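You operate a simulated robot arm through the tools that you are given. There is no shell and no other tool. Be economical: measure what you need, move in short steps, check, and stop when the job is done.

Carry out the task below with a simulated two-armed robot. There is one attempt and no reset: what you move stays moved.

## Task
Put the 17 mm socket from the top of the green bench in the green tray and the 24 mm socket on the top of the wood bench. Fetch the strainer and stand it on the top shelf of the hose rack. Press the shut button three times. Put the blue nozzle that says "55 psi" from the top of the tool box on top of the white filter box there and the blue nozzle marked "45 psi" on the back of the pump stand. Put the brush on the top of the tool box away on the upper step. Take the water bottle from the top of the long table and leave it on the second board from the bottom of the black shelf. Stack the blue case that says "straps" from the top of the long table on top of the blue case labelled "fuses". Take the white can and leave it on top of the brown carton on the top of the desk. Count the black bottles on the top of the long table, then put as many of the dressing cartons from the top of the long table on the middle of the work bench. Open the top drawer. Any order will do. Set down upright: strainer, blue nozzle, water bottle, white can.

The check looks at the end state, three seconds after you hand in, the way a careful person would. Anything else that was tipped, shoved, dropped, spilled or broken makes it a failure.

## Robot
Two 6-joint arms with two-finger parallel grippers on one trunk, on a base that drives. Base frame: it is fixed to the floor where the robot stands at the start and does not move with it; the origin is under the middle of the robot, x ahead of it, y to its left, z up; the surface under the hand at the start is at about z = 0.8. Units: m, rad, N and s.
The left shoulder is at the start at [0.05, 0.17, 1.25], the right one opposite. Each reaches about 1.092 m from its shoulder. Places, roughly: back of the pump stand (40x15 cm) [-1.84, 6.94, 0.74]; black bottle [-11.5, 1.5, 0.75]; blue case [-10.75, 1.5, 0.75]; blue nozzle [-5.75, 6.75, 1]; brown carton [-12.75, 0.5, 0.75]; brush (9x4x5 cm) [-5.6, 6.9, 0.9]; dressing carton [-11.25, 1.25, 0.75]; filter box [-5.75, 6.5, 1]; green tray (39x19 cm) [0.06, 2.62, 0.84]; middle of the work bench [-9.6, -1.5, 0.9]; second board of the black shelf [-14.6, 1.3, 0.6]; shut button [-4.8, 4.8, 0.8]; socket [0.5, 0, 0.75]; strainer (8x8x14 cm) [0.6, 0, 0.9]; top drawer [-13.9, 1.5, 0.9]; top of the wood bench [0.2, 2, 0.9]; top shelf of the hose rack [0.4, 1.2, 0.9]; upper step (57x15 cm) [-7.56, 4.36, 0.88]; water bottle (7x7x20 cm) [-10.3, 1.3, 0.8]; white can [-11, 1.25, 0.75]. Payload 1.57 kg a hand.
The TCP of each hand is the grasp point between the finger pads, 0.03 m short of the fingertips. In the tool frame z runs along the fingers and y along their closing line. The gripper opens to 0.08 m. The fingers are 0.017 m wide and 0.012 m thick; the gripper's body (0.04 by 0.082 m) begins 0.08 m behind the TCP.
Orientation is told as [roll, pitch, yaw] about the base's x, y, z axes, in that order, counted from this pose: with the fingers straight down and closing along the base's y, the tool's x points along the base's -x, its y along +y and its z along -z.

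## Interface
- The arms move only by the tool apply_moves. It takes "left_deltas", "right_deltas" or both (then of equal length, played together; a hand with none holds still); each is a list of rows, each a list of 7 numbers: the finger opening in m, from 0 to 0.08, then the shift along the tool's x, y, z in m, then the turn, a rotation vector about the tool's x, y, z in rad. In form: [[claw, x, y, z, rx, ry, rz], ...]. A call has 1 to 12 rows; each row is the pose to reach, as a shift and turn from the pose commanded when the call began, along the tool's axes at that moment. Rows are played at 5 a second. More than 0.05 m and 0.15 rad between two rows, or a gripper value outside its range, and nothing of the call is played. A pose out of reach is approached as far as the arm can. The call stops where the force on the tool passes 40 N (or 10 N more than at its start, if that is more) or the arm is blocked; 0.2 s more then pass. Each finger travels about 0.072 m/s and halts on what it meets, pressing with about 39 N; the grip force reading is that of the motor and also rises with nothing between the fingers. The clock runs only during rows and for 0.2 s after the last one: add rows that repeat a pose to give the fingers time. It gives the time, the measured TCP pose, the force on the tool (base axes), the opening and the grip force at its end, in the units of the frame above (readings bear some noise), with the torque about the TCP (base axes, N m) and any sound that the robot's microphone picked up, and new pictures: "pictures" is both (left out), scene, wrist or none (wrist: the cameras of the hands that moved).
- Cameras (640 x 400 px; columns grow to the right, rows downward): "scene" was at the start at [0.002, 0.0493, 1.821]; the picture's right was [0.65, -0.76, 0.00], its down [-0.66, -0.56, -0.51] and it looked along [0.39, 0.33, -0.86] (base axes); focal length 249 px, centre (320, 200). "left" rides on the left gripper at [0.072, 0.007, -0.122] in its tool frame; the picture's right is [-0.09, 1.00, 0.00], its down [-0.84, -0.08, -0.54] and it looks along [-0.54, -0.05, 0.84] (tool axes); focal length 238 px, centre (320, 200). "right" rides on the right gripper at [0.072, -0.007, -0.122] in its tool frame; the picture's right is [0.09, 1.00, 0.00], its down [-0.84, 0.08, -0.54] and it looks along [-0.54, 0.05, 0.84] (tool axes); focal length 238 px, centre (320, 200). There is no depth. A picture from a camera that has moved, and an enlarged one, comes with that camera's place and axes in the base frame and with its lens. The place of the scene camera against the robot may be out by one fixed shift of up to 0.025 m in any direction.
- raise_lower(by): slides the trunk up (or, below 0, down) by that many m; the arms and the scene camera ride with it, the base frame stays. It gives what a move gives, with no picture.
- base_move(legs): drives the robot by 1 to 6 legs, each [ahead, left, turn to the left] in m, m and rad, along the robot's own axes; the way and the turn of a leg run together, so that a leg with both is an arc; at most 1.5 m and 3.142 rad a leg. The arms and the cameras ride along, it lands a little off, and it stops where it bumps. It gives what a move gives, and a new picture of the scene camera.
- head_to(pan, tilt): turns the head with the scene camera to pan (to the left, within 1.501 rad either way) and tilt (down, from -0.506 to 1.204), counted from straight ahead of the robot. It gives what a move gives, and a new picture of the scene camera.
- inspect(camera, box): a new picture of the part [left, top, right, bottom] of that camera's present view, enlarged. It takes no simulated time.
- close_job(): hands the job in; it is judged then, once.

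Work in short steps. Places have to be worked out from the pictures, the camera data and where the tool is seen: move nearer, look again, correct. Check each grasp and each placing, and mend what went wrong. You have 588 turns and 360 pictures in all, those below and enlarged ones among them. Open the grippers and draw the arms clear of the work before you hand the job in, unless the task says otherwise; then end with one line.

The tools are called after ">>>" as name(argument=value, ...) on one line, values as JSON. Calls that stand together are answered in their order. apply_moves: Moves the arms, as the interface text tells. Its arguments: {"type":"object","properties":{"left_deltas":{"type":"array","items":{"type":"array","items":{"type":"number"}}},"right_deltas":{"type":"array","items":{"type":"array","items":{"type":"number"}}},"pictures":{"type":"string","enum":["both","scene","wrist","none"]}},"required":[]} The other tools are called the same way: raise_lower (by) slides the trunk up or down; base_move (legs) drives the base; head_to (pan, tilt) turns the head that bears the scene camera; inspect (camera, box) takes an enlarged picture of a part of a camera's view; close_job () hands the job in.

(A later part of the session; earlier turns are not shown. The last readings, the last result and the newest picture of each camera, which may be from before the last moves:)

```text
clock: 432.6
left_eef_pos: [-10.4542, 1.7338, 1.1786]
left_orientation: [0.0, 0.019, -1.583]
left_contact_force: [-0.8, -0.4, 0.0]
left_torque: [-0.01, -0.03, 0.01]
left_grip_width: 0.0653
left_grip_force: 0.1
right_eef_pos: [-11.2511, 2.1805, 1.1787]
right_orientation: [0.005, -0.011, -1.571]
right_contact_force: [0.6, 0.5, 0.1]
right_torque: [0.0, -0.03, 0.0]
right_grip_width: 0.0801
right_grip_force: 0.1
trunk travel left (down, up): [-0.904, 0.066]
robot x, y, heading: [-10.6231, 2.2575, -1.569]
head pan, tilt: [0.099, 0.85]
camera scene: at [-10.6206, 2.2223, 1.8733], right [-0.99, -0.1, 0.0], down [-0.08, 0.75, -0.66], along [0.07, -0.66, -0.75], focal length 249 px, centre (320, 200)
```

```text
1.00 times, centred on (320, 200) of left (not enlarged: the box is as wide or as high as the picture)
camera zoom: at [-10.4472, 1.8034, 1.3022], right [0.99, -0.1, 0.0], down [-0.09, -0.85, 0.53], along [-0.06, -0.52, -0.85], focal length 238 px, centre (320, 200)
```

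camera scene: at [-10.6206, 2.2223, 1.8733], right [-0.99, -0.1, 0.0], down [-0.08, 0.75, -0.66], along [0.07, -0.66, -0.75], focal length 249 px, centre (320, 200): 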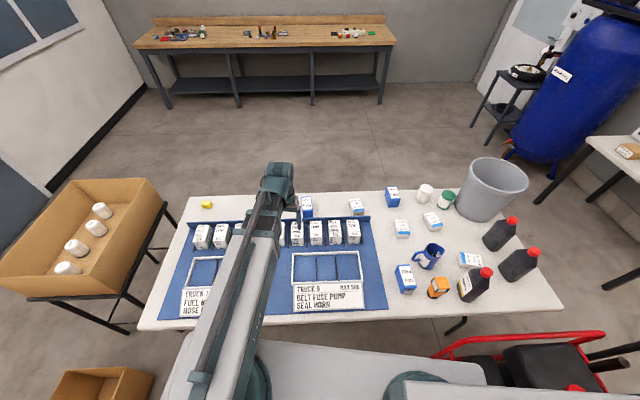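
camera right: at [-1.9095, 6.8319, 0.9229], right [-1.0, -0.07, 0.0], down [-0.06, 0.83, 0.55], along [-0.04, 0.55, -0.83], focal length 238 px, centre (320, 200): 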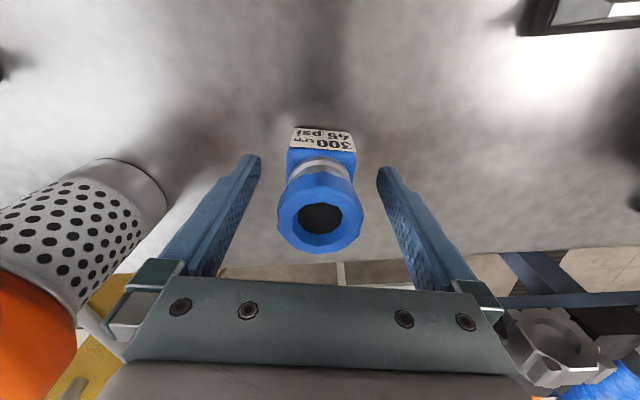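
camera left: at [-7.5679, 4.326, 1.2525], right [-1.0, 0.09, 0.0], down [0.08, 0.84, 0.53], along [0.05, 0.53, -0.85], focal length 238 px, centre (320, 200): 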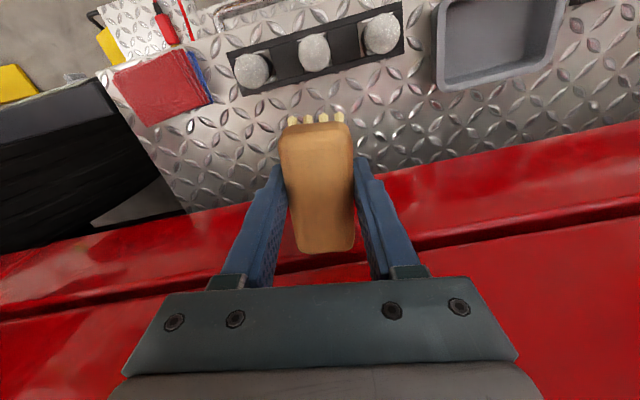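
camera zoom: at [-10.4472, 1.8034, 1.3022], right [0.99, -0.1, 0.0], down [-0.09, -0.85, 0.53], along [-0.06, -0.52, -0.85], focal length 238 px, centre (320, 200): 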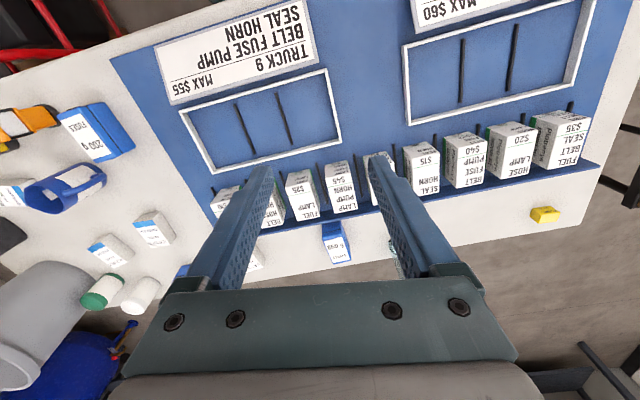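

I advance 4 cm more and extend the left hand above the STRAPS case (height stays safe).

>>> base_move(legs=[[0.04, 0, 0]])

>>> apply_moves(left_deltas=[[0.08, -0.045, 0, 0, 0, 0, 0], [0.08, -0.09, 0, 0, 0, 0, 0], [0.08, -0.135, 0, 0, 0, 0, 0], [0.08, -0.18, 0, 0, 0, 0, 0], [0.08, -0.225, 0, 0, 0, 0, 0], [0.08, -0.27, 0, 0, 0, 0, 0], [0.08, -0.315, 0, 0, 0, 0, 0], [0.08, -0.35, 0, 0, 0, 0, 0]], pictures="both")

```text
clock: 433.4
left_eef_pos: [-10.4535, 1.6936, 1.1768]
left_orientation: [0.001, 0.02, -1.584]
left_contact_force: [0.1, 0.2, -0.6]
left_torque: [0.04, 0.0, 0.02]
left_grip_width: 0.0648
left_grip_force: 0.1
right_eef_pos: [-11.2517, 2.1383, 1.1785]
right_orientation: [0.005, -0.008, -1.569]
right_contact_force: [-0.4, -0.3, -0.2]
right_torque: [0.03, 0.01, 0.01]
right_grip_width: 0.0801
right_grip_force: 0.0
trunk travel left (down, up): [-0.904, 0.066]
robot x, y, heading: [-10.6169, 2.2132, -1.575]
head pan, tilt: [0.099, 0.85]
camera scene: at [-10.6204, 2.1793, 1.8731], right [-0.99, -0.1, 0.0], down [-0.08, 0.75, -0.66], along [0.07, -0.66, -0.75], focal length 249 px, centre (320, 200)
```

scene: 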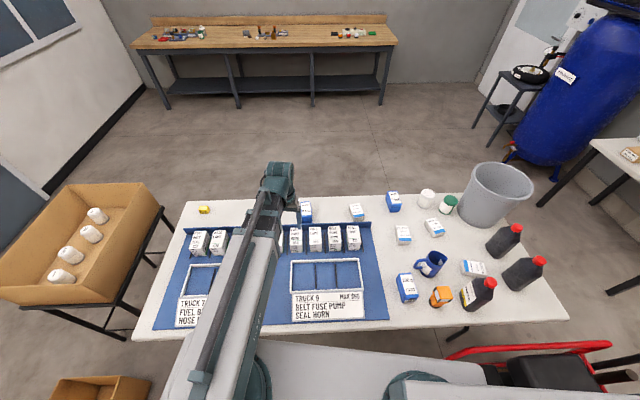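

```text
clock: 435.2
left_eef_pos: [-10.4568, 1.3438, 1.1777]
left_orientation: [0.0, 0.018, -1.582]
left_contact_force: [0.1, 0.8, -0.4]
left_torque: [0.0, 0.03, 0.01]
left_grip_width: 0.0802
left_grip_force: 0.0
left hand out of reach, approached as far as the arm can: row 4, 5, 6, 7, 8
right_eef_pos: [-11.2502, 2.1389, 1.1776]
right_orientation: [0.006, -0.011, -1.57]
right_contact_force: [-0.1, -0.7, -0.2]
right_torque: [0.02, 0.04, 0.02]
right_grip_width: 0.0799
right_grip_force: 0.1
trunk travel left (down, up): [-0.904, 0.066]
robot x, y, heading: [-10.6165, 2.2189, -1.568]
head pan, tilt: [0.099, 0.85]
camera scene: at [-10.6204, 2.1819, 1.8732], right [-0.99, -0.1, 0.0], down [-0.08, 0.75, -0.66], along [0.07, -0.66, -0.75], focal length 249 px, centre (320, 200)
camera left: at [-10.4503, 1.4131, 1.3018], right [0.99, -0.1, 0.0], down [-0.09, -0.85, 0.53], along [-0.06, -0.52, -0.85], focal length 238 px, centre (320, 200)
```

scene: 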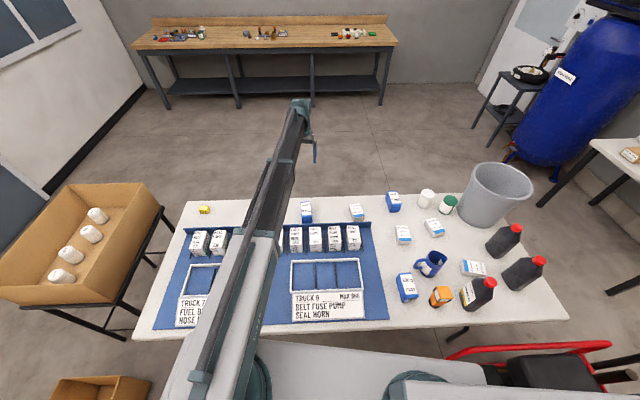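
left: 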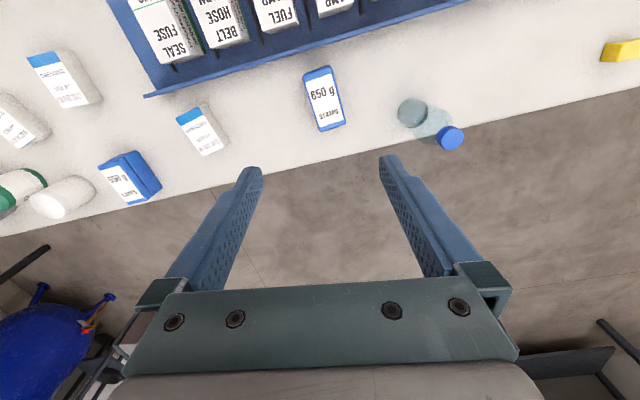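

STRAPS case at (−10.453, 1.337), turned ~13°. I align the hand and lower to look again.

>>> apply_moves(left_deltas=[[0.08, -0.003, 0.002, 0, 0, 0, -0.12], [0.08, -0.006, 0.004, 0, 0, 0, -0.24], [0.08, -0.006, 0.004, 0, 0, 0, -0.24]], pictures="none")

>>> raise_lower(by=-0.25)

>>> inspect(camera="left", box=[0, 0, 640, 400])

```text
clock: 436.0
left_eef_pos: [-10.4529, 1.3401, 1.1779]
left_orientation: [0.004, 0.02, -1.34]
left_contact_force: [-1.0, 0.1, 0.6]
left_torque: [-0.02, 0.02, 0.01]
left_grip_width: 0.0801
left_grip_force: 0.0
right_eef_pos: [-11.252, 2.1403, 1.1782]
right_orientation: [0.007, -0.011, -1.569]
right_contact_force: [-0.2, -0.5, -0.3]
right_torque: [0.01, 0.0, 0.01]
right_grip_width: 0.0801
right_grip_force: 0.1
trunk travel left (down, up): [-0.904, 0.066]
robot x, y, heading: [-10.6167, 2.2116, -1.57]
head pan, tilt: [0.099, 0.85]
```

```text
clock: 438.6
left_eef_pos: [-10.4536, 1.3397, 0.9299]
left_orientation: [0.005, 0.017, -1.343]
left_contact_force: [0.1, -0.1, -0.4]
left_torque: [0.0, 0.0, 0.01]
left_grip_width: 0.0803
left_grip_force: 0.1
right_eef_pos: [-11.2515, 2.1408, 0.9287]
right_orientation: [0.006, -0.011, -1.57]
right_contact_force: [0.0, -0.4, 0.2]
right_torque: [-0.01, 0.04, -0.01]
right_grip_width: 0.0801
right_grip_force: 0.0
trunk travel left (down, up): [-0.654, 0.316]
robot x, y, heading: [-10.62, 2.2145, -1.573]
head pan, tilt: [0.099, 0.85]
```

```text
1.00 times, centred on (320, 200) of left (not enlarged: the box is as wide or as high as the picture)
camera zoom: at [-10.4641, 1.4084, 1.0522], right [0.99, 0.14, 0.0], down [0.11, -0.84, 0.53], along [0.07, -0.52, -0.85], focal length 238 px, centre (320, 200)
```

zoom: 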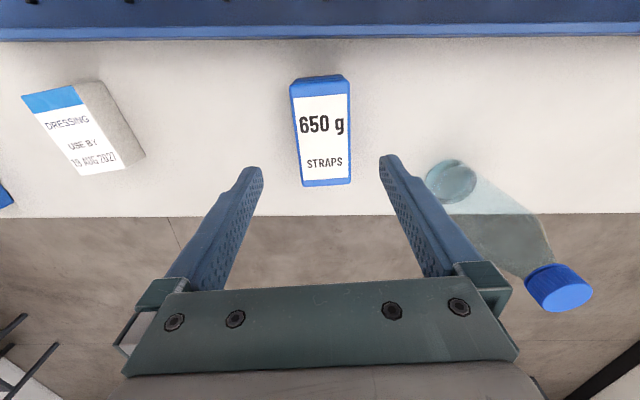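

Aligned. I lower 12.5 cm and check.

>>> raise_lower(by=-0.125)

>>> inspect(camera="left", box=[0, 0, 640, 400])

```text
clock: 440.1
left_eef_pos: [-10.4528, 1.3392, 0.8036]
left_orientation: [0.004, 0.017, -1.342]
left_contact_force: [0.4, -0.2, -1.6]
left_torque: [0.02, 0.01, -0.01]
left_grip_width: 0.0802
left_grip_force: 0.1
right_eef_pos: [-11.2524, 2.1396, 0.8039]
right_orientation: [0.005, -0.01, -1.568]
right_contact_force: [-0.3, 0.0, 0.1]
right_torque: [0.0, 0.01, -0.03]
right_grip_width: 0.08
right_grip_force: 0.1
trunk travel left (down, up): [-0.529, 0.441]
robot x, y, heading: [-10.618, 2.2154, -1.568]
head pan, tilt: [0.099, 0.85]
```

```text
1.00 times, centred on (320, 200) of left (not enlarged: the box is as wide or as high as the picture)
camera zoom: at [-10.4641, 1.4085, 0.9272], right [0.99, 0.14, 0.0], down [0.11, -0.84, 0.53], along [0.07, -0.52, -0.85], focal length 238 px, centre (320, 200)
```

zoom: 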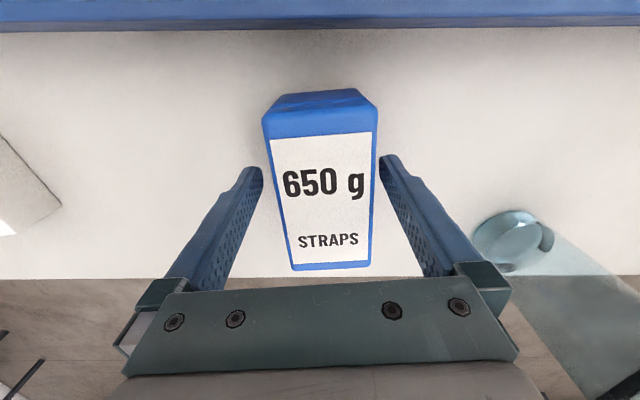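

>>> raise_lower(by=-0.012)

>>> apply_moves(left_deltas=[[0.06, 0, 0, 0, 0, 0, 0], [0.04, 0, 0, 0, 0, 0, 0], [0.03, 0, 0, 0, 0, 0, 0], [0.03, 0, 0, 0, 0, 0, 0]], pictures="wrist")

```text
clock: 440.8
left_eef_pos: [-10.453, 1.3397, 0.7911]
left_orientation: [0.004, 0.018, -1.343]
left_contact_force: [-0.1, -0.2, 0.0]
left_torque: [0.0, 0.0, 0.02]
left_grip_width: 0.0799
left_grip_force: 0.1
right_eef_pos: [-11.2527, 2.1395, 0.7921]
right_orientation: [0.006, -0.009, -1.569]
right_contact_force: [0.1, -0.3, 0.2]
right_torque: [0.0, -0.01, -0.01]
right_grip_width: 0.08
right_grip_force: 0.1
trunk travel left (down, up): [-0.517, 0.453]
robot x, y, heading: [-10.6169, 2.2142, -1.568]
head pan, tilt: [0.099, 0.85]
```

```text
clock: 441.8
left_eef_pos: [-10.4532, 1.3401, 0.7918]
left_orientation: [0.004, 0.017, -1.344]
left_contact_force: [2.8, -0.2, 1.8]
left_torque: [0.11, 0.1, 0.01]
left_grip_width: 0.0578
left_grip_force: 39.3
right_eef_pos: [-11.2514, 2.1402, 0.7919]
right_orientation: [0.007, -0.012, -1.569]
right_contact_force: [0.7, -0.1, 0.1]
right_torque: [0.01, 0.0, -0.03]
right_grip_width: 0.0801
right_grip_force: 0.0
trunk travel left (down, up): [-0.517, 0.453]
robot x, y, heading: [-10.6207, 2.2123, -1.567]
head pan, tilt: [0.099, 0.85]
camera left: at [-10.4637, 1.4085, 0.9152], right [0.99, 0.14, 0.0], down [0.11, -0.84, 0.53], along [0.07, -0.52, -0.85], focal length 238 px, centre (320, 200)
```

left: 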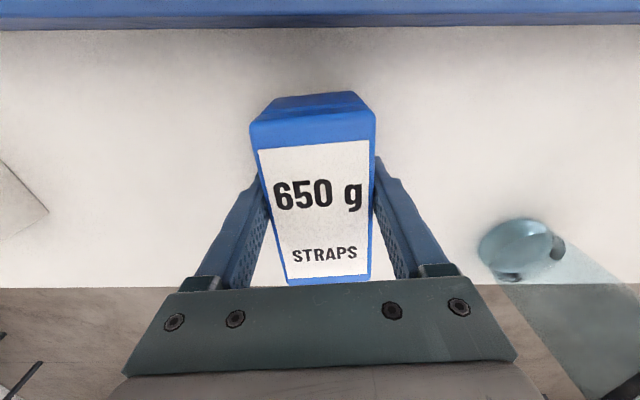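

Gripped (58 mm). I raise 0.22 m.

>>> raise_lower(by=0.22)

>>> inspect(camera="left", box=[0, 0, 640, 400])

>>> inspect(camera="scene", box=[360, 180, 520, 320])

```text
clock: 444.1
left_eef_pos: [-10.4536, 1.3398, 1.0107]
left_orientation: [0.003, 0.02, -1.342]
left_contact_force: [0.1, 0.7, -7.3]
left_torque: [0.04, 0.03, -0.01]
left_grip_width: 0.0578
left_grip_force: 38.7
right_eef_pos: [-11.2522, 2.1394, 1.0115]
right_orientation: [0.005, -0.01, -1.567]
right_contact_force: [-0.2, -0.3, -0.3]
right_torque: [0.01, 0.02, 0.0]
right_grip_width: 0.0797
right_grip_force: 0.1
trunk travel left (down, up): [-0.737, 0.233]
robot x, y, heading: [-10.615, 2.2167, -1.573]
head pan, tilt: [0.099, 0.85]
```

```text
1.00 times, centred on (320, 200) of left (not enlarged: the box is as wide or as high as the picture)
camera zoom: at [-10.464, 1.4078, 1.1346], right [0.99, 0.14, 0.0], down [0.11, -0.84, 0.53], along [0.07, -0.52, -0.85], focal length 238 px, centre (320, 200)
```

zoom: 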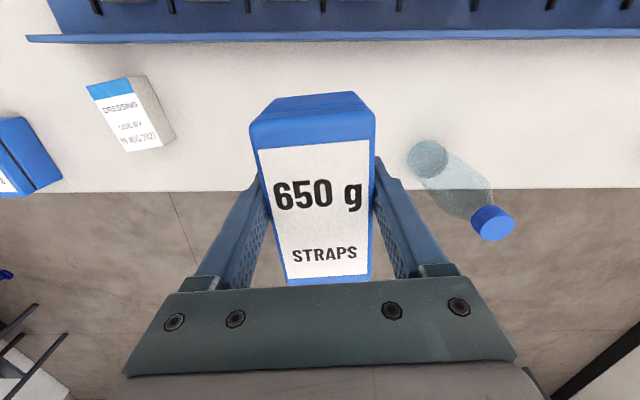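

```text
2.86 times, centred on (440, 250) of scene
camera zoom: at [-10.6203, 2.1818, 1.7062], right [-0.99, -0.1, 0.0], down [-0.08, 0.75, -0.66], along [0.07, -0.66, -0.75], focal length 711 px, centre (-23, 57)
```

zoom: 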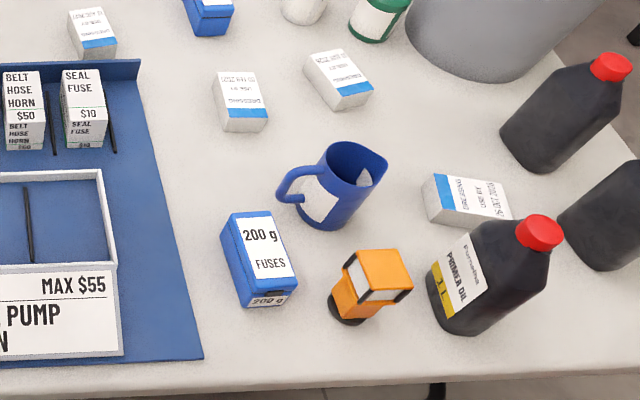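

FUSES top centre (−10.958, 1.692), turned ~11°, matching the grip. I carry STRAPS over it.

>>> apply_moves(left_deltas=[[0.03, 0.033, -0.0294, 0, 0, 0, 0], [0.03, 0.0653, -0.0587, 0, 0, 0, 0], [0.03, 0.098, -0.088, 0, 0, 0, 0], [0.03, 0.1306, -0.1174, 0, 0, 0, 0], [0.03, 0.163, -0.1468, 0, 0, 0, 0], [0.03, 0.196, -0.176, 0, 0, 0, 0], [0.03, 0.2285, -0.2055, 0, 0, 0, 0]], pictures="none")

>>> apply_moves(left_deltas=[[0.03, 0.033, -0.0294, 0, 0, 0, 0], [0.03, 0.0653, -0.0587, 0, 0, 0, 0], [0.03, 0.098, -0.088, 0, 0, 0, 0], [0.03, 0.1306, -0.1174, 0, 0, 0, 0], [0.03, 0.163, -0.1468, 0, 0, 0, 0], [0.03, 0.196, -0.176, 0, 0, 0, 0], [0.03, 0.2285, -0.2055, 0, 0, 0, 0]], pictures="both")

```text
clock: 445.7
left_eef_pos: [-10.7047, 1.516, 1.0102]
left_orientation: [0.005, 0.019, -1.343]
left_contact_force: [-0.3, 0.6, -5.9]
left_torque: [0.06, -0.01, -0.02]
left_grip_width: 0.0578
left_grip_force: 38.5
left hand out of reach, approached as far as the arm can: row 6, 7
right_eef_pos: [-11.2534, 2.1395, 1.0112]
right_orientation: [0.005, -0.009, -1.571]
right_contact_force: [0.6, 0.7, -0.2]
right_torque: [-0.02, -0.06, -0.01]
right_grip_width: 0.0804
right_grip_force: 0.0
trunk travel left (down, up): [-0.737, 0.233]
robot x, y, heading: [-10.6161, 2.2131, -1.567]
head pan, tilt: [0.099, 0.85]
```

```text
clock: 447.3
left_eef_pos: [-10.9561, 1.6916, 1.0111]
left_orientation: [0.005, 0.017, -1.34]
left_contact_force: [-0.4, 0.6, -6.0]
left_torque: [0.01, 0.0, -0.01]
left_grip_width: 0.0577
left_grip_force: 39.6
right_eef_pos: [-11.2524, 2.1398, 1.0111]
right_orientation: [0.005, -0.01, -1.569]
right_contact_force: [0.0, 0.3, -0.2]
right_torque: [0.02, -0.02, 0.0]
right_grip_width: 0.0801
right_grip_force: 0.2
trunk travel left (down, up): [-0.737, 0.233]
robot x, y, heading: [-10.6181, 2.2194, -1.568]
head pan, tilt: [0.099, 0.85]
camera scene: at [-10.6214, 2.1826, 1.7062], right [-0.99, -0.1, 0.0], down [-0.08, 0.75, -0.66], along [0.07, -0.66, -0.75], focal length 249 px, centre (320, 200)
camera left: at [-10.967, 1.7604, 1.1349], right [0.99, 0.14, 0.0], down [0.11, -0.84, 0.53], along [0.07, -0.52, -0.85], focal length 238 px, centre (320, 200)
```

scene: 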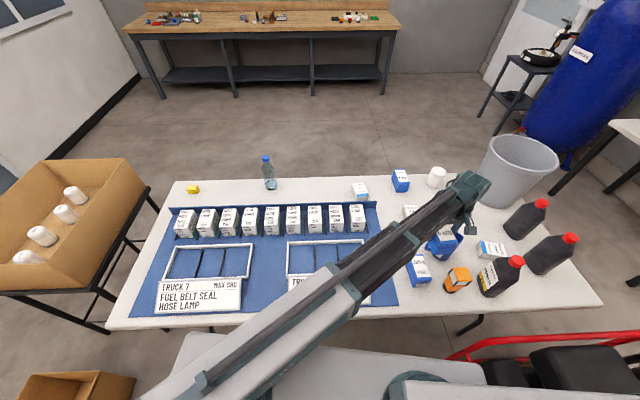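
left: 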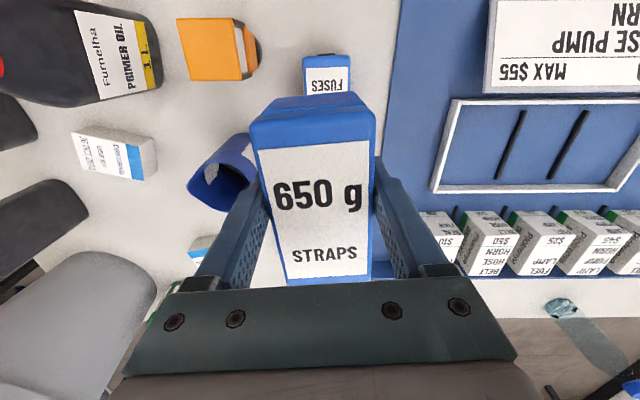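

Aligned within a few mm; a small nudge, then lower 10 cm and look again.

>>> apply_moves(left_deltas=[[0.03, 0.0025, 0.0067, 0, 0, 0, 0], [0.03, 0.0025, 0.0067, 0, 0, 0, 0]], pictures="none")

>>> raise_lower(by=-0.11)

>>> inspect(camera="left", box=[160, 30, 480, 230])

>>> inspect(camera="scene", box=[370, 170, 490, 290])

```text
clock: 447.9
left_eef_pos: [-10.9505, 1.6947, 1.0113]
left_orientation: [0.005, 0.019, -1.343]
left_contact_force: [-0.1, 0.3, -6.5]
left_torque: [0.05, 0.01, -0.04]
left_grip_width: 0.0577
left_grip_force: 39.5
right_eef_pos: [-11.2517, 2.1385, 1.0119]
right_orientation: [0.006, -0.011, -1.568]
right_contact_force: [-0.7, 0.0, 0.3]
right_torque: [-0.01, 0.0, 0.03]
right_grip_width: 0.0801
right_grip_force: 0.1
trunk travel left (down, up): [-0.737, 0.233]
robot x, y, heading: [-10.6223, 2.2159, -1.571]
head pan, tilt: [0.099, 0.85]
```

```text
clock: 449.3
left_eef_pos: [-10.9495, 1.6947, 0.9011]
left_orientation: [0.004, 0.02, -1.342]
left_contact_force: [-0.6, 0.8, -6.5]
left_torque: [0.1, -0.01, -0.02]
left_grip_width: 0.0578
left_grip_force: 39.3
right_eef_pos: [-11.2514, 2.1385, 0.9028]
right_orientation: [0.005, -0.01, -1.57]
right_contact_force: [-0.4, -0.9, -0.2]
right_torque: [0.03, 0.01, 0.01]
right_grip_width: 0.0802
right_grip_force: 0.0
trunk travel left (down, up): [-0.627, 0.343]
robot x, y, heading: [-10.6183, 2.2166, -1.571]
head pan, tilt: [0.099, 0.85]
```

```text
2.00 times, centred on (320, 130) of left
camera zoom: at [-10.9608, 1.764, 1.025], right [0.99, 0.14, 0.0], down [0.11, -0.84, 0.53], along [0.07, -0.52, -0.85], focal length 477 px, centre (320, 340)
```

zoom: 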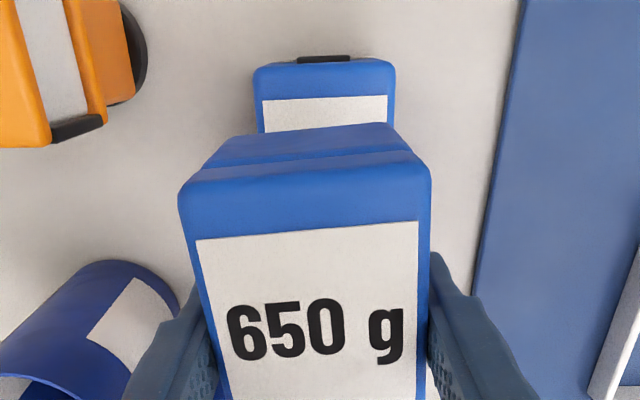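

```text
3.33 times, centred on (430, 230) of scene
camera zoom: at [-10.6207, 2.1824, 1.5963], right [-0.99, -0.1, 0.0], down [-0.08, 0.75, -0.66], along [0.07, -0.66, -0.75], focal length 829 px, centre (-47, 100)
```

zoom: 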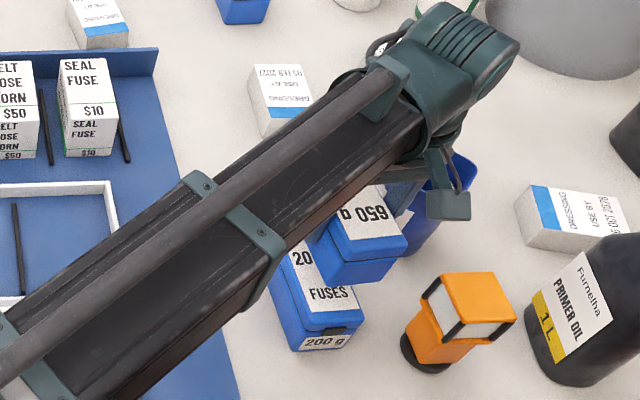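

Good overlap. I shift 4 mm and lower 4.5 cm, then step to contact.

>>> apply_moves(left_deltas=[[0.03, 0.004, 0.002, 0, 0, 0, 0], [0.03, 0.004, 0.002, 0, 0, 0, 0]], pictures="none")

>>> raise_lower(by=-0.035)

>>> inspect(camera="left", box=[160, 30, 480, 230])

```text
clock: 449.9
left_eef_pos: [-10.9489, 1.6987, 0.9004]
left_orientation: [0.004, 0.019, -1.343]
left_contact_force: [-0.2, 0.4, -5.6]
left_torque: [0.08, 0.05, -0.03]
left_grip_width: 0.0578
left_grip_force: 38.4
right_eef_pos: [-11.2519, 2.1397, 0.9006]
right_orientation: [0.004, -0.011, -1.571]
right_contact_force: [0.2, 0.4, -0.5]
right_torque: [0.02, 0.04, 0.02]
right_grip_width: 0.0797
right_grip_force: 0.0
trunk travel left (down, up): [-0.627, 0.343]
robot x, y, heading: [-10.6244, 2.2097, -1.566]
head pan, tilt: [0.099, 0.85]
```

```text
clock: 450.7
left_eef_pos: [-10.9498, 1.7007, 0.866]
left_orientation: [0.003, 0.019, -1.342]
left_contact_force: [0.2, -0.3, -6.0]
left_torque: [0.05, 0.0, 0.0]
left_grip_width: 0.0582
left_grip_force: 38.5
right_eef_pos: [-11.2522, 2.1386, 0.8657]
right_orientation: [0.006, -0.011, -1.569]
right_contact_force: [-0.1, -0.8, 0.6]
right_torque: [0.0, 0.02, -0.03]
right_grip_width: 0.0798
right_grip_force: 0.0
trunk travel left (down, up): [-0.592, 0.378]
robot x, y, heading: [-10.6214, 2.2143, -1.568]
head pan, tilt: [0.099, 0.85]
```

```text
2.00 times, centred on (320, 130) of left
camera zoom: at [-10.9599, 1.7685, 0.99], right [0.99, 0.14, 0.0], down [0.11, -0.84, 0.53], along [0.07, -0.52, -0.85], focal length 477 px, centre (320, 340)
```

zoom: 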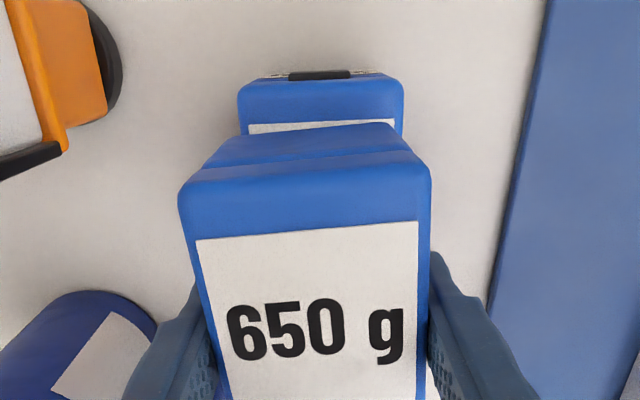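

>>> apply_moves(left_deltas=[[0.03, 0.003, 0.004, 0, 0, 0, 0], [0.03, 0.003, 0.004, 0, 0, 0, 0]], pictures="none")

>>> raise_lower(by=-0.015)

>>> raise_lower(by=-0.004)

```text
clock: 451.3
left_eef_pos: [-10.9467, 1.7046, 0.867]
left_orientation: [0.006, 0.02, -1.343]
left_contact_force: [-0.7, 0.9, -6.3]
left_torque: [0.07, 0.05, 0.02]
left_grip_width: 0.0578
left_grip_force: 39.5
right_eef_pos: [-11.2526, 2.139, 0.8666]
right_orientation: [0.004, -0.009, -1.57]
right_contact_force: [0.4, 0.0, 0.2]
right_torque: [0.01, 0.03, 0.02]
right_grip_width: 0.08
right_grip_force: 0.1
trunk travel left (down, up): [-0.592, 0.378]
robot x, y, heading: [-10.6164, 2.2191, -1.57]
head pan, tilt: [0.099, 0.85]
```

```text
clock: 451.9
left_eef_pos: [-10.9462, 1.7054, 0.8516]
left_orientation: [0.005, 0.018, -1.342]
left_contact_force: [1.5, 1.7, 6.7]
left_torque: [-0.03, 0.35, -0.04]
left_grip_width: 0.058
left_grip_force: 39.2
right_eef_pos: [-11.2499, 2.1401, 0.8515]
right_orientation: [0.006, -0.012, -1.568]
right_contact_force: [-0.2, 0.7, -0.6]
right_torque: [-0.01, 0.0, -0.01]
right_grip_width: 0.0798
right_grip_force: 0.0
trunk travel left (down, up): [-0.577, 0.393]
robot x, y, heading: [-10.6172, 2.2144, -1.572]
head pan, tilt: [0.099, 0.85]
```

```text
clock: 452.4
left_eef_pos: [-10.9459, 1.7061, 0.8481]
left_orientation: [0.002, 0.018, -1.343]
left_contact_force: [-0.4, -0.1, 34.3]
left_torque: [-0.23, 0.46, -0.03]
left_grip_width: 0.0578
left_grip_force: 38.8
right_eef_pos: [-11.2514, 2.1405, 0.8478]
right_orientation: [0.006, -0.012, -1.568]
right_contact_force: [-0.1, -0.2, -0.4]
right_torque: [0.0, -0.04, 0.0]
right_grip_width: 0.0801
right_grip_force: 0.1
trunk travel left (down, up): [-0.573, 0.397]
robot x, y, heading: [-10.6208, 2.2141, -1.569]
head pan, tilt: [0.099, 0.85]
```

Contact. I relieve 2 mm, open and inspect.

>>> raise_lower(by=0.002)

>>> apply_moves(left_deltas=[[0.06, 0, 0, 0, 0, 0, 0], [0.07, 0, 0, 0, 0, 0, 0], [0.078, 0, 0, 0, 0, 0, 0], [0.078, 0, 0, 0, 0, 0, 0]], pictures="wrist")

```text
clock: 453.0
left_eef_pos: [-10.946, 1.7033, 0.8492]
left_orientation: [0.005, 0.018, -1.344]
left_contact_force: [0.7, 2.5, -0.5]
left_torque: [-0.21, 0.11, -0.03]
left_grip_width: 0.0579
left_grip_force: 38.7
right_eef_pos: [-11.2517, 2.1395, 0.8486]
right_orientation: [0.005, -0.013, -1.567]
right_contact_force: [0.4, 0.0, 0.0]
right_torque: [-0.01, 0.02, 0.0]
right_grip_width: 0.08
right_grip_force: 0.0
trunk travel left (down, up): [-0.575, 0.395]
robot x, y, heading: [-10.6194, 2.2145, -1.565]
head pan, tilt: [0.099, 0.85]
```

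```text
clock: 454.0
left_eef_pos: [-10.9462, 1.7036, 0.8493]
left_orientation: [0.005, 0.018, -1.344]
left_contact_force: [0.1, 0.4, -0.6]
left_torque: [0.03, 0.0, 0.0]
left_grip_width: 0.0779
left_grip_force: 0.1
right_eef_pos: [-11.2505, 2.1388, 0.8486]
right_orientation: [0.006, -0.01, -1.568]
right_contact_force: [0.2, 0.1, -0.4]
right_torque: [0.0, 0.04, -0.02]
right_grip_width: 0.0801
right_grip_force: 0.1
trunk travel left (down, up): [-0.575, 0.395]
robot x, y, heading: [-10.6176, 2.2118, -1.568]
head pan, tilt: [0.099, 0.85]
camera left: at [-10.9569, 1.7729, 0.9731], right [0.99, 0.14, 0.0], down [0.11, -0.84, 0.53], along [0.07, -0.52, -0.85], focal length 238 px, centre (320, 200)
```

left: 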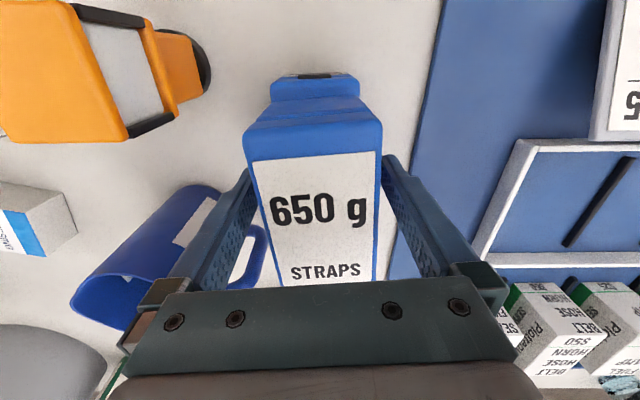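

Stacked. I raise and verify from the head.

>>> raise_lower(by=0.33)

>>> inspect(camera="left", box=[160, 0, 480, 280])

>>> inspect(camera="scene", box=[360, 180, 560, 330])

```text
clock: 457.2
left_eef_pos: [-10.9471, 1.7033, 1.1794]
left_orientation: [0.003, 0.019, -1.342]
left_contact_force: [-0.1, -0.4, -0.1]
left_torque: [0.04, 0.01, 0.01]
left_grip_width: 0.078
left_grip_force: 0.0
right_eef_pos: [-11.2526, 2.1395, 1.1788]
right_orientation: [0.005, -0.011, -1.569]
right_contact_force: [0.2, -0.8, -0.1]
right_torque: [-0.02, 0.01, -0.04]
right_grip_width: 0.0799
right_grip_force: 0.1
trunk travel left (down, up): [-0.905, 0.065]
robot x, y, heading: [-10.6184, 2.2181, -1.573]
head pan, tilt: [0.099, 0.85]
```

```text
1.43 times, centred on (320, 140) of left
camera zoom: at [-10.9569, 1.7729, 1.3031], right [0.99, 0.14, 0.0], down [0.11, -0.84, 0.53], along [0.07, -0.52, -0.85], focal length 340 px, centre (320, 286)
```

zoom: 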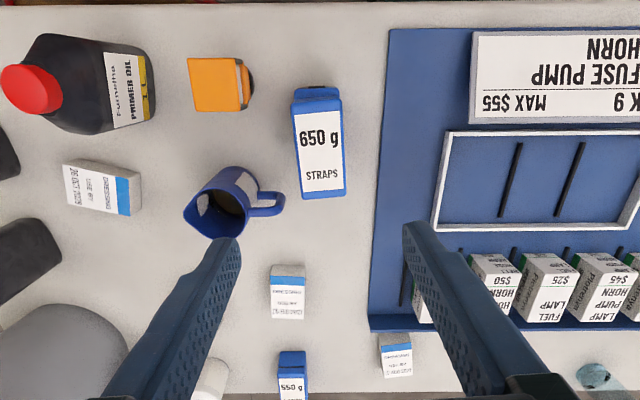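

```text
2.67 times, centred on (460, 255) of scene
camera zoom: at [-10.6206, 2.1827, 1.8742], right [-0.99, -0.1, 0.0], down [-0.08, 0.75, -0.66], along [0.07, -0.66, -0.75], focal length 663 px, centre (-53, 53)
```

zoom: 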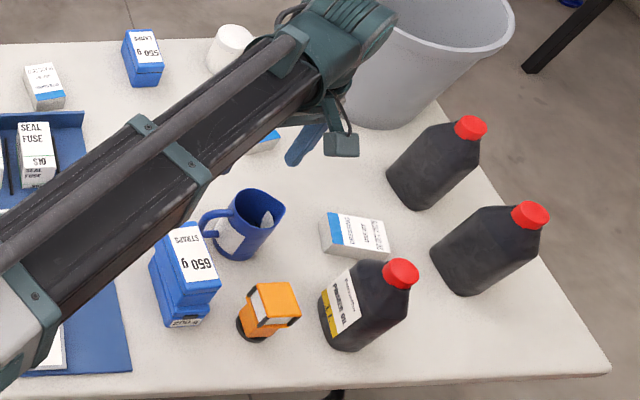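

Both cases are stacked. Now I back off and fold both arms forward for the trip to the table's other side.

>>> base_move(legs=[[-0.8, 0, 0]])

>>> apply_moves(right_deltas=[[0.08, -0.045, 0.01, 0, 0, 0, 0], [0.08, -0.09, 0.02, 0, 0, 0, 0], [0.08, -0.13, 0.035, 0, 0, 0, 0], [0.08, -0.17, 0.055, 0, 0, 0, 0], [0.08, -0.205, 0.085, 0, 0, 0, 0], [0.08, -0.24, 0.115, 0, 0, 0, 0], [0.08, -0.275, 0.145, 0, 0, 0, 0], [0.08, -0.305, 0.18, 0, 0, 0, 0], [0.08, -0.335, 0.215, 0, 0, 0, 0], [0.08, -0.36, 0.255, 0, 0, 0, 0], [0.08, -0.38, 0.3, 0, 0, 0, 0], [0.08, -0.395, 0.345, 0, 0, 0, 0]], left_deltas=[[0.08, 0.01, 0.045, 0, 0, 0, 0], [0.08, 0.02, 0.09, 0, 0, 0, 0], [0.08, 0.03, 0.135, 0, 0, 0, 0], [0.08, 0.04, 0.18, 0, 0, 0, 0], [0.08, 0.05, 0.225, 0, 0, 0, 0], [0.08, 0.06, 0.27, 0, 0, 0, 0], [0.08, 0.07, 0.315, 0, 0, 0, 0], [0.08, 0.08, 0.36, 0, 0, 0, 0], [0.08, 0.09, 0.405, 0, 0, 0, 0], [0.08, 0.1, 0.45, 0, 0, 0, 0], [0.08, 0.11, 0.48, 0, 0, 0, 0], [0.08, 0.11, 0.5, 0, 0, 0, 0.1]], pictures="none")

```text
clock: 461.4
left_eef_pos: [-10.9495, 2.491, 1.1791]
left_orientation: [0.004, 0.017, -1.351]
left_contact_force: [0.1, 0.0, -0.6]
left_torque: [-0.01, -0.01, -0.02]
left_grip_width: 0.0781
left_grip_force: 0.0
right_eef_pos: [-11.2501, 2.928, 1.1792]
right_orientation: [0.006, -0.013, -1.578]
right_contact_force: [0.9, 0.5, 0.6]
right_torque: [-0.03, -0.01, 0.02]
right_grip_width: 0.0799
right_grip_force: 0.0
trunk travel left (down, up): [-0.905, 0.065]
robot x, y, heading: [-10.6186, 2.994, -1.58]
head pan, tilt: [0.099, 0.85]
camera scene: at [-10.6194, 2.9668, 1.8743], right [-1.0, -0.09, 0.0], down [-0.07, 0.75, -0.66], along [0.06, -0.66, -0.75], focal length 249 px, centre (320, 200)
```

scene: 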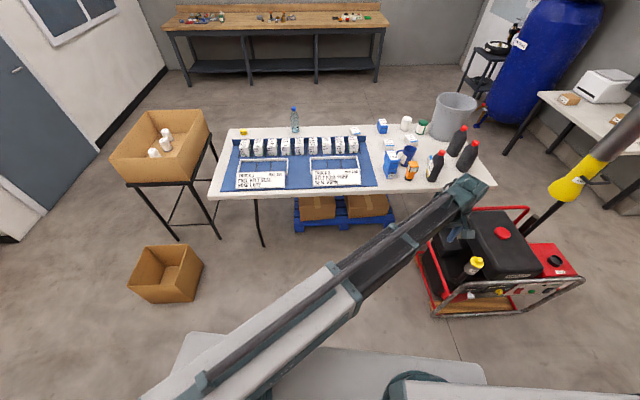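

```text
clock: 464.0
left_eef_pos: [-10.508, 2.5483, 1.1778]
left_orientation: [0.003, 0.023, -1.452]
left_contact_force: [0.3, 0.4, 0.6]
left_torque: [0.02, 0.02, 0.01]
left_grip_width: 0.0799
left_grip_force: 0.0
left hand out of reach, approached as far as the arm can: row 7, 8, 9, 10, 11, 12
right_eef_pos: [-10.908, 2.5308, 1.1803]
right_orientation: [0.005, -0.009, -1.578]
right_contact_force: [-0.4, -0.1, -0.3]
right_torque: [0.01, 0.03, 0.04]
right_grip_width: 0.08
right_grip_force: 0.1
right hand out of reach, approached as far as the arm can: row 7, 8, 9, 10, 11, 12
trunk travel left (down, up): [-0.905, 0.065]
robot x, y, heading: [-10.618, 2.9996, -1.579]
head pan, tilt: [0.099, 0.85]
```

Drive: left along y≈3, then forward (−y) through the corridor, then turn around.

>>> base_move(legs=[[0, 1.1, 0], [0, 1.1, 0], [1.3, 0, 0], [1.2, 0, 0]])

```text
clock: 486.7
left_eef_pos: [-8.2825, 0.0724, 1.1798]
left_orientation: [0.003, 0.022, -1.452]
left_contact_force: [-0.9, -0.6, -0.2]
left_torque: [0.02, 0.03, 0.02]
left_grip_width: 0.0797
left_grip_force: 0.1
right_eef_pos: [-8.6829, 0.0542, 1.179]
right_orientation: [0.006, -0.01, -1.578]
right_contact_force: [0.4, -1.2, -0.6]
right_torque: [0.01, -0.01, -0.01]
right_grip_width: 0.0798
right_grip_force: 0.1
trunk travel left (down, up): [-0.905, 0.065]
robot x, y, heading: [-8.3871, 0.5232, -1.579]
head pan, tilt: [0.099, 0.85]
camera scene: at [-8.3914, 0.4887, 1.8742], right [-1.0, -0.09, 0.0], down [-0.07, 0.75, -0.66], along [0.06, -0.66, -0.75], focal length 249 px, centre (320, 200)
```

scene: 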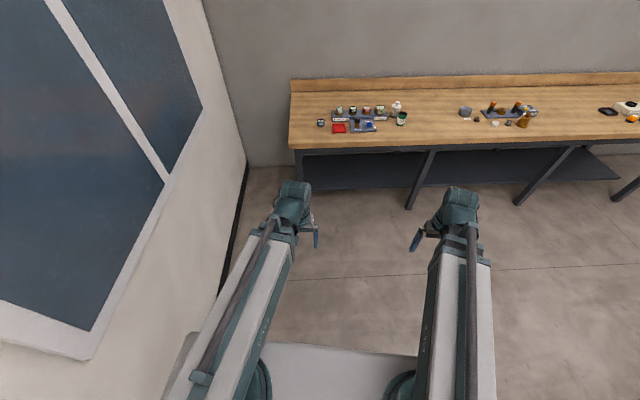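

>>> inspect(camera="scene", box=[280, 60, 640, 220])

```text
1.78 times, centred on (460, 140) of scene
camera zoom: at [-8.3914, 0.4887, 1.8742], right [-1.0, -0.09, 0.0], down [-0.07, 0.75, -0.66], along [0.06, -0.66, -0.75], focal length 442 px, centre (71, 307)
```

zoom: 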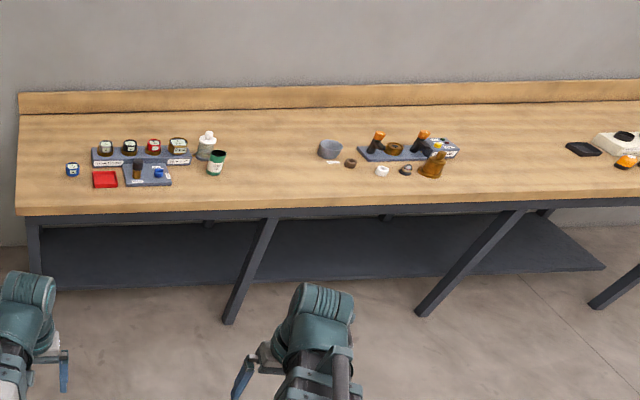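

I turn around (via the free −x side) and drive to the table's −y side.

>>> base_move(legs=[[0, 0, -1.57], [0, 0, -1.57], [0, 1.25, 0], [0, 1.25, 0]])

>>> head_to(pan=0.0, tilt=0.75)

```text
clock: 506.4
left_eef_pos: [-10.9936, 0.9038, 1.1792]
left_orientation: [0.003, 0.024, 1.744]
left_contact_force: [-0.3, 0.2, 1.0]
left_torque: [0.0, -0.01, 0.0]
left_grip_width: 0.08
left_grip_force: 0.0
right_eef_pos: [-10.5944, 0.9433, 1.1788]
right_orientation: [0.006, -0.011, 1.617]
right_contact_force: [-0.4, 0.4, 0.4]
right_torque: [0.01, 0.03, 0.03]
right_grip_width: 0.0799
right_grip_force: 0.1
trunk travel left (down, up): [-0.905, 0.065]
robot x, y, heading: [-10.8649, 0.4599, 1.622]
head pan, tilt: [0.099, 0.85]
camera scene: at [-10.8826, 0.5038, 1.8742], right [0.99, 0.15, 0.0], down [0.11, -0.74, -0.66], along [-0.1, 0.65, -0.75], focal length 249 px, centre (320, 200)
```

scene: 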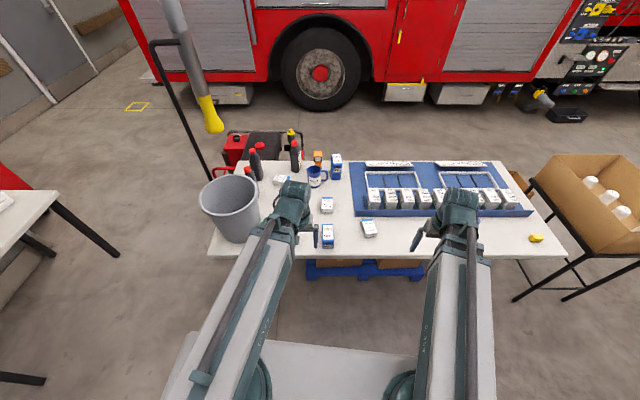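

```text
clock: 507.0
left_eef_pos: [-10.9946, 0.9039, 1.1792]
left_orientation: [0.004, 0.025, 1.743]
left_contact_force: [0.8, 0.5, 0.4]
left_torque: [0.03, -0.01, -0.02]
left_grip_width: 0.08
left_grip_force: 0.0
right_eef_pos: [-10.5948, 0.9435, 1.1781]
right_orientation: [0.005, -0.011, 1.617]
right_contact_force: [0.2, -0.2, 0.5]
right_torque: [-0.03, -0.04, -0.02]
right_grip_width: 0.0797
right_grip_force: 0.0
trunk travel left (down, up): [-0.905, 0.065]
robot x, y, heading: [-10.8634, 0.4581, 1.616]
head pan, tilt: [0.0, 0.75]
camera scene: at [-10.8745, 0.5093, 1.8822], right [1.0, 0.05, 0.0], down [0.03, -0.68, -0.73], along [-0.03, 0.73, -0.68], focal length 249 px, centre (320, 200)
```

scene: 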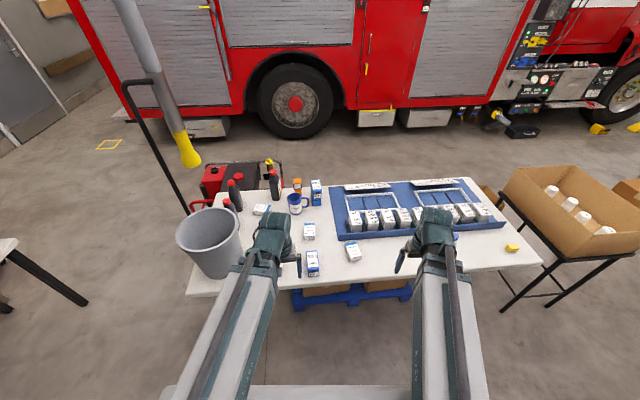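

I line up and look with both wrist cameras.

>>> base_move(legs=[[0.16, 0.08, -0.047]])

>>> apply_moves(left_deltas=[[0.08, -0.03, 0.02, 0, 0, 0, 0.058], [0.08, -0.06, 0.04, 0, 0, 0, 0.116], [0.08, -0.09, 0.06, 0, 0, 0, 0.116], [0.08, -0.12, 0.06, 0, 0, 0, 0.116], [0.08, -0.15, 0.06, 0, 0, 0, 0.116]], right_deltas=[[0.08, -0.02, 0.03, 0, 0, 0, 0], [0.08, -0.04, 0.06, 0, 0, 0, 0], [0.08, -0.06, 0.08, 0, 0, 0, 0], [0.08, -0.08, 0.08, 0, 0, 0, 0], [0.08, -0.1, 0.08, 0, 0, 0, 0]], pictures="both")

```text
clock: 508.5
left_eef_pos: [-11.0558, 1.0693, 1.1792]
left_orientation: [0.004, 0.022, 1.694]
left_contact_force: [0.0, 0.1, -0.7]
left_torque: [-0.03, -0.04, -0.02]
left_grip_width: 0.0799
left_grip_force: 0.0
right_eef_pos: [-10.6559, 1.0903, 1.1798]
right_orientation: [0.006, -0.011, 1.567]
right_contact_force: [-0.4, -0.8, -0.2]
right_torque: [-0.05, 0.03, -0.02]
right_grip_width: 0.0799
right_grip_force: 0.0
trunk travel left (down, up): [-0.905, 0.065]
robot x, y, heading: [-10.946, 0.621, 1.572]
head pan, tilt: [0.0, 0.75]
camera scene: at [-10.9568, 0.6703, 1.8822], right [1.0, 0.0, 0.0], down [0.0, -0.68, -0.73], along [0.0, 0.73, -0.68], focal length 249 px, centre (320, 200)
```

scene: 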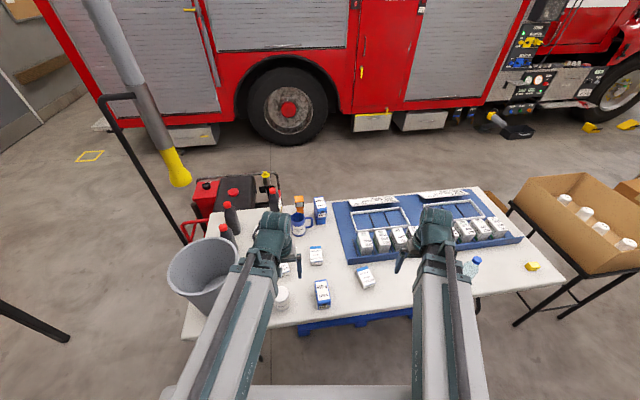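

```text
clock: 509.7
left_eef_pos: [-11.1354, 1.211, 1.1787]
left_orientation: [0.0, 0.021, 1.58]
left_contact_force: [0.0, 0.2, -0.2]
left_torque: [0.01, -0.01, -0.04]
left_grip_width: 0.0796
left_grip_force: 0.0
left hand out of reach, approached as far as the arm can: row 4, 5
right_eef_pos: [-10.7365, 1.1897, 1.1796]
right_orientation: [0.004, -0.011, 1.569]
right_contact_force: [1.0, -0.4, 0.0]
right_torque: [0.0, -0.05, 0.01]
right_grip_width: 0.08
right_grip_force: 0.0
trunk travel left (down, up): [-0.905, 0.065]
robot x, y, heading: [-10.9485, 0.6176, 1.574]
head pan, tilt: [0.0, 0.75]
camera scene: at [-10.9566, 0.67, 1.8822], right [1.0, 0.0, 0.0], down [0.0, -0.68, -0.73], along [0.0, 0.73, -0.68], focal length 249 px, centre (320, 200)
camera right: at [-10.7289, 1.1175, 1.3005], right [-1.0, -0.09, 0.0], down [-0.07, 0.83, 0.55], along [-0.05, 0.55, -0.83], focal length 238 px, centre (320, 200)
camera left: at [-11.1423, 1.1417, 1.3029], right [-1.0, 0.08, 0.0], down [0.07, 0.85, 0.52], along [0.04, 0.52, -0.85], focal length 238 px, centre (320, 200)
```

scene: 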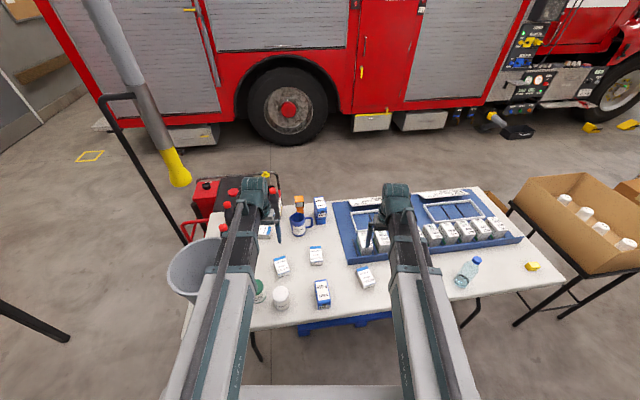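
right: 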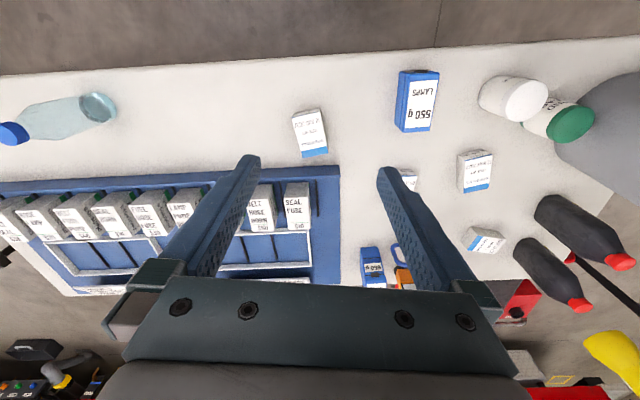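
left: 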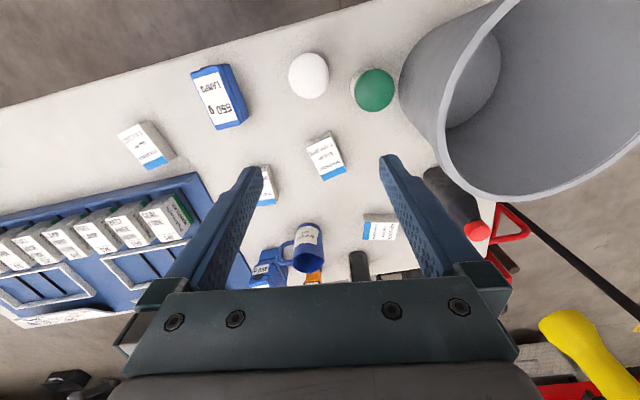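

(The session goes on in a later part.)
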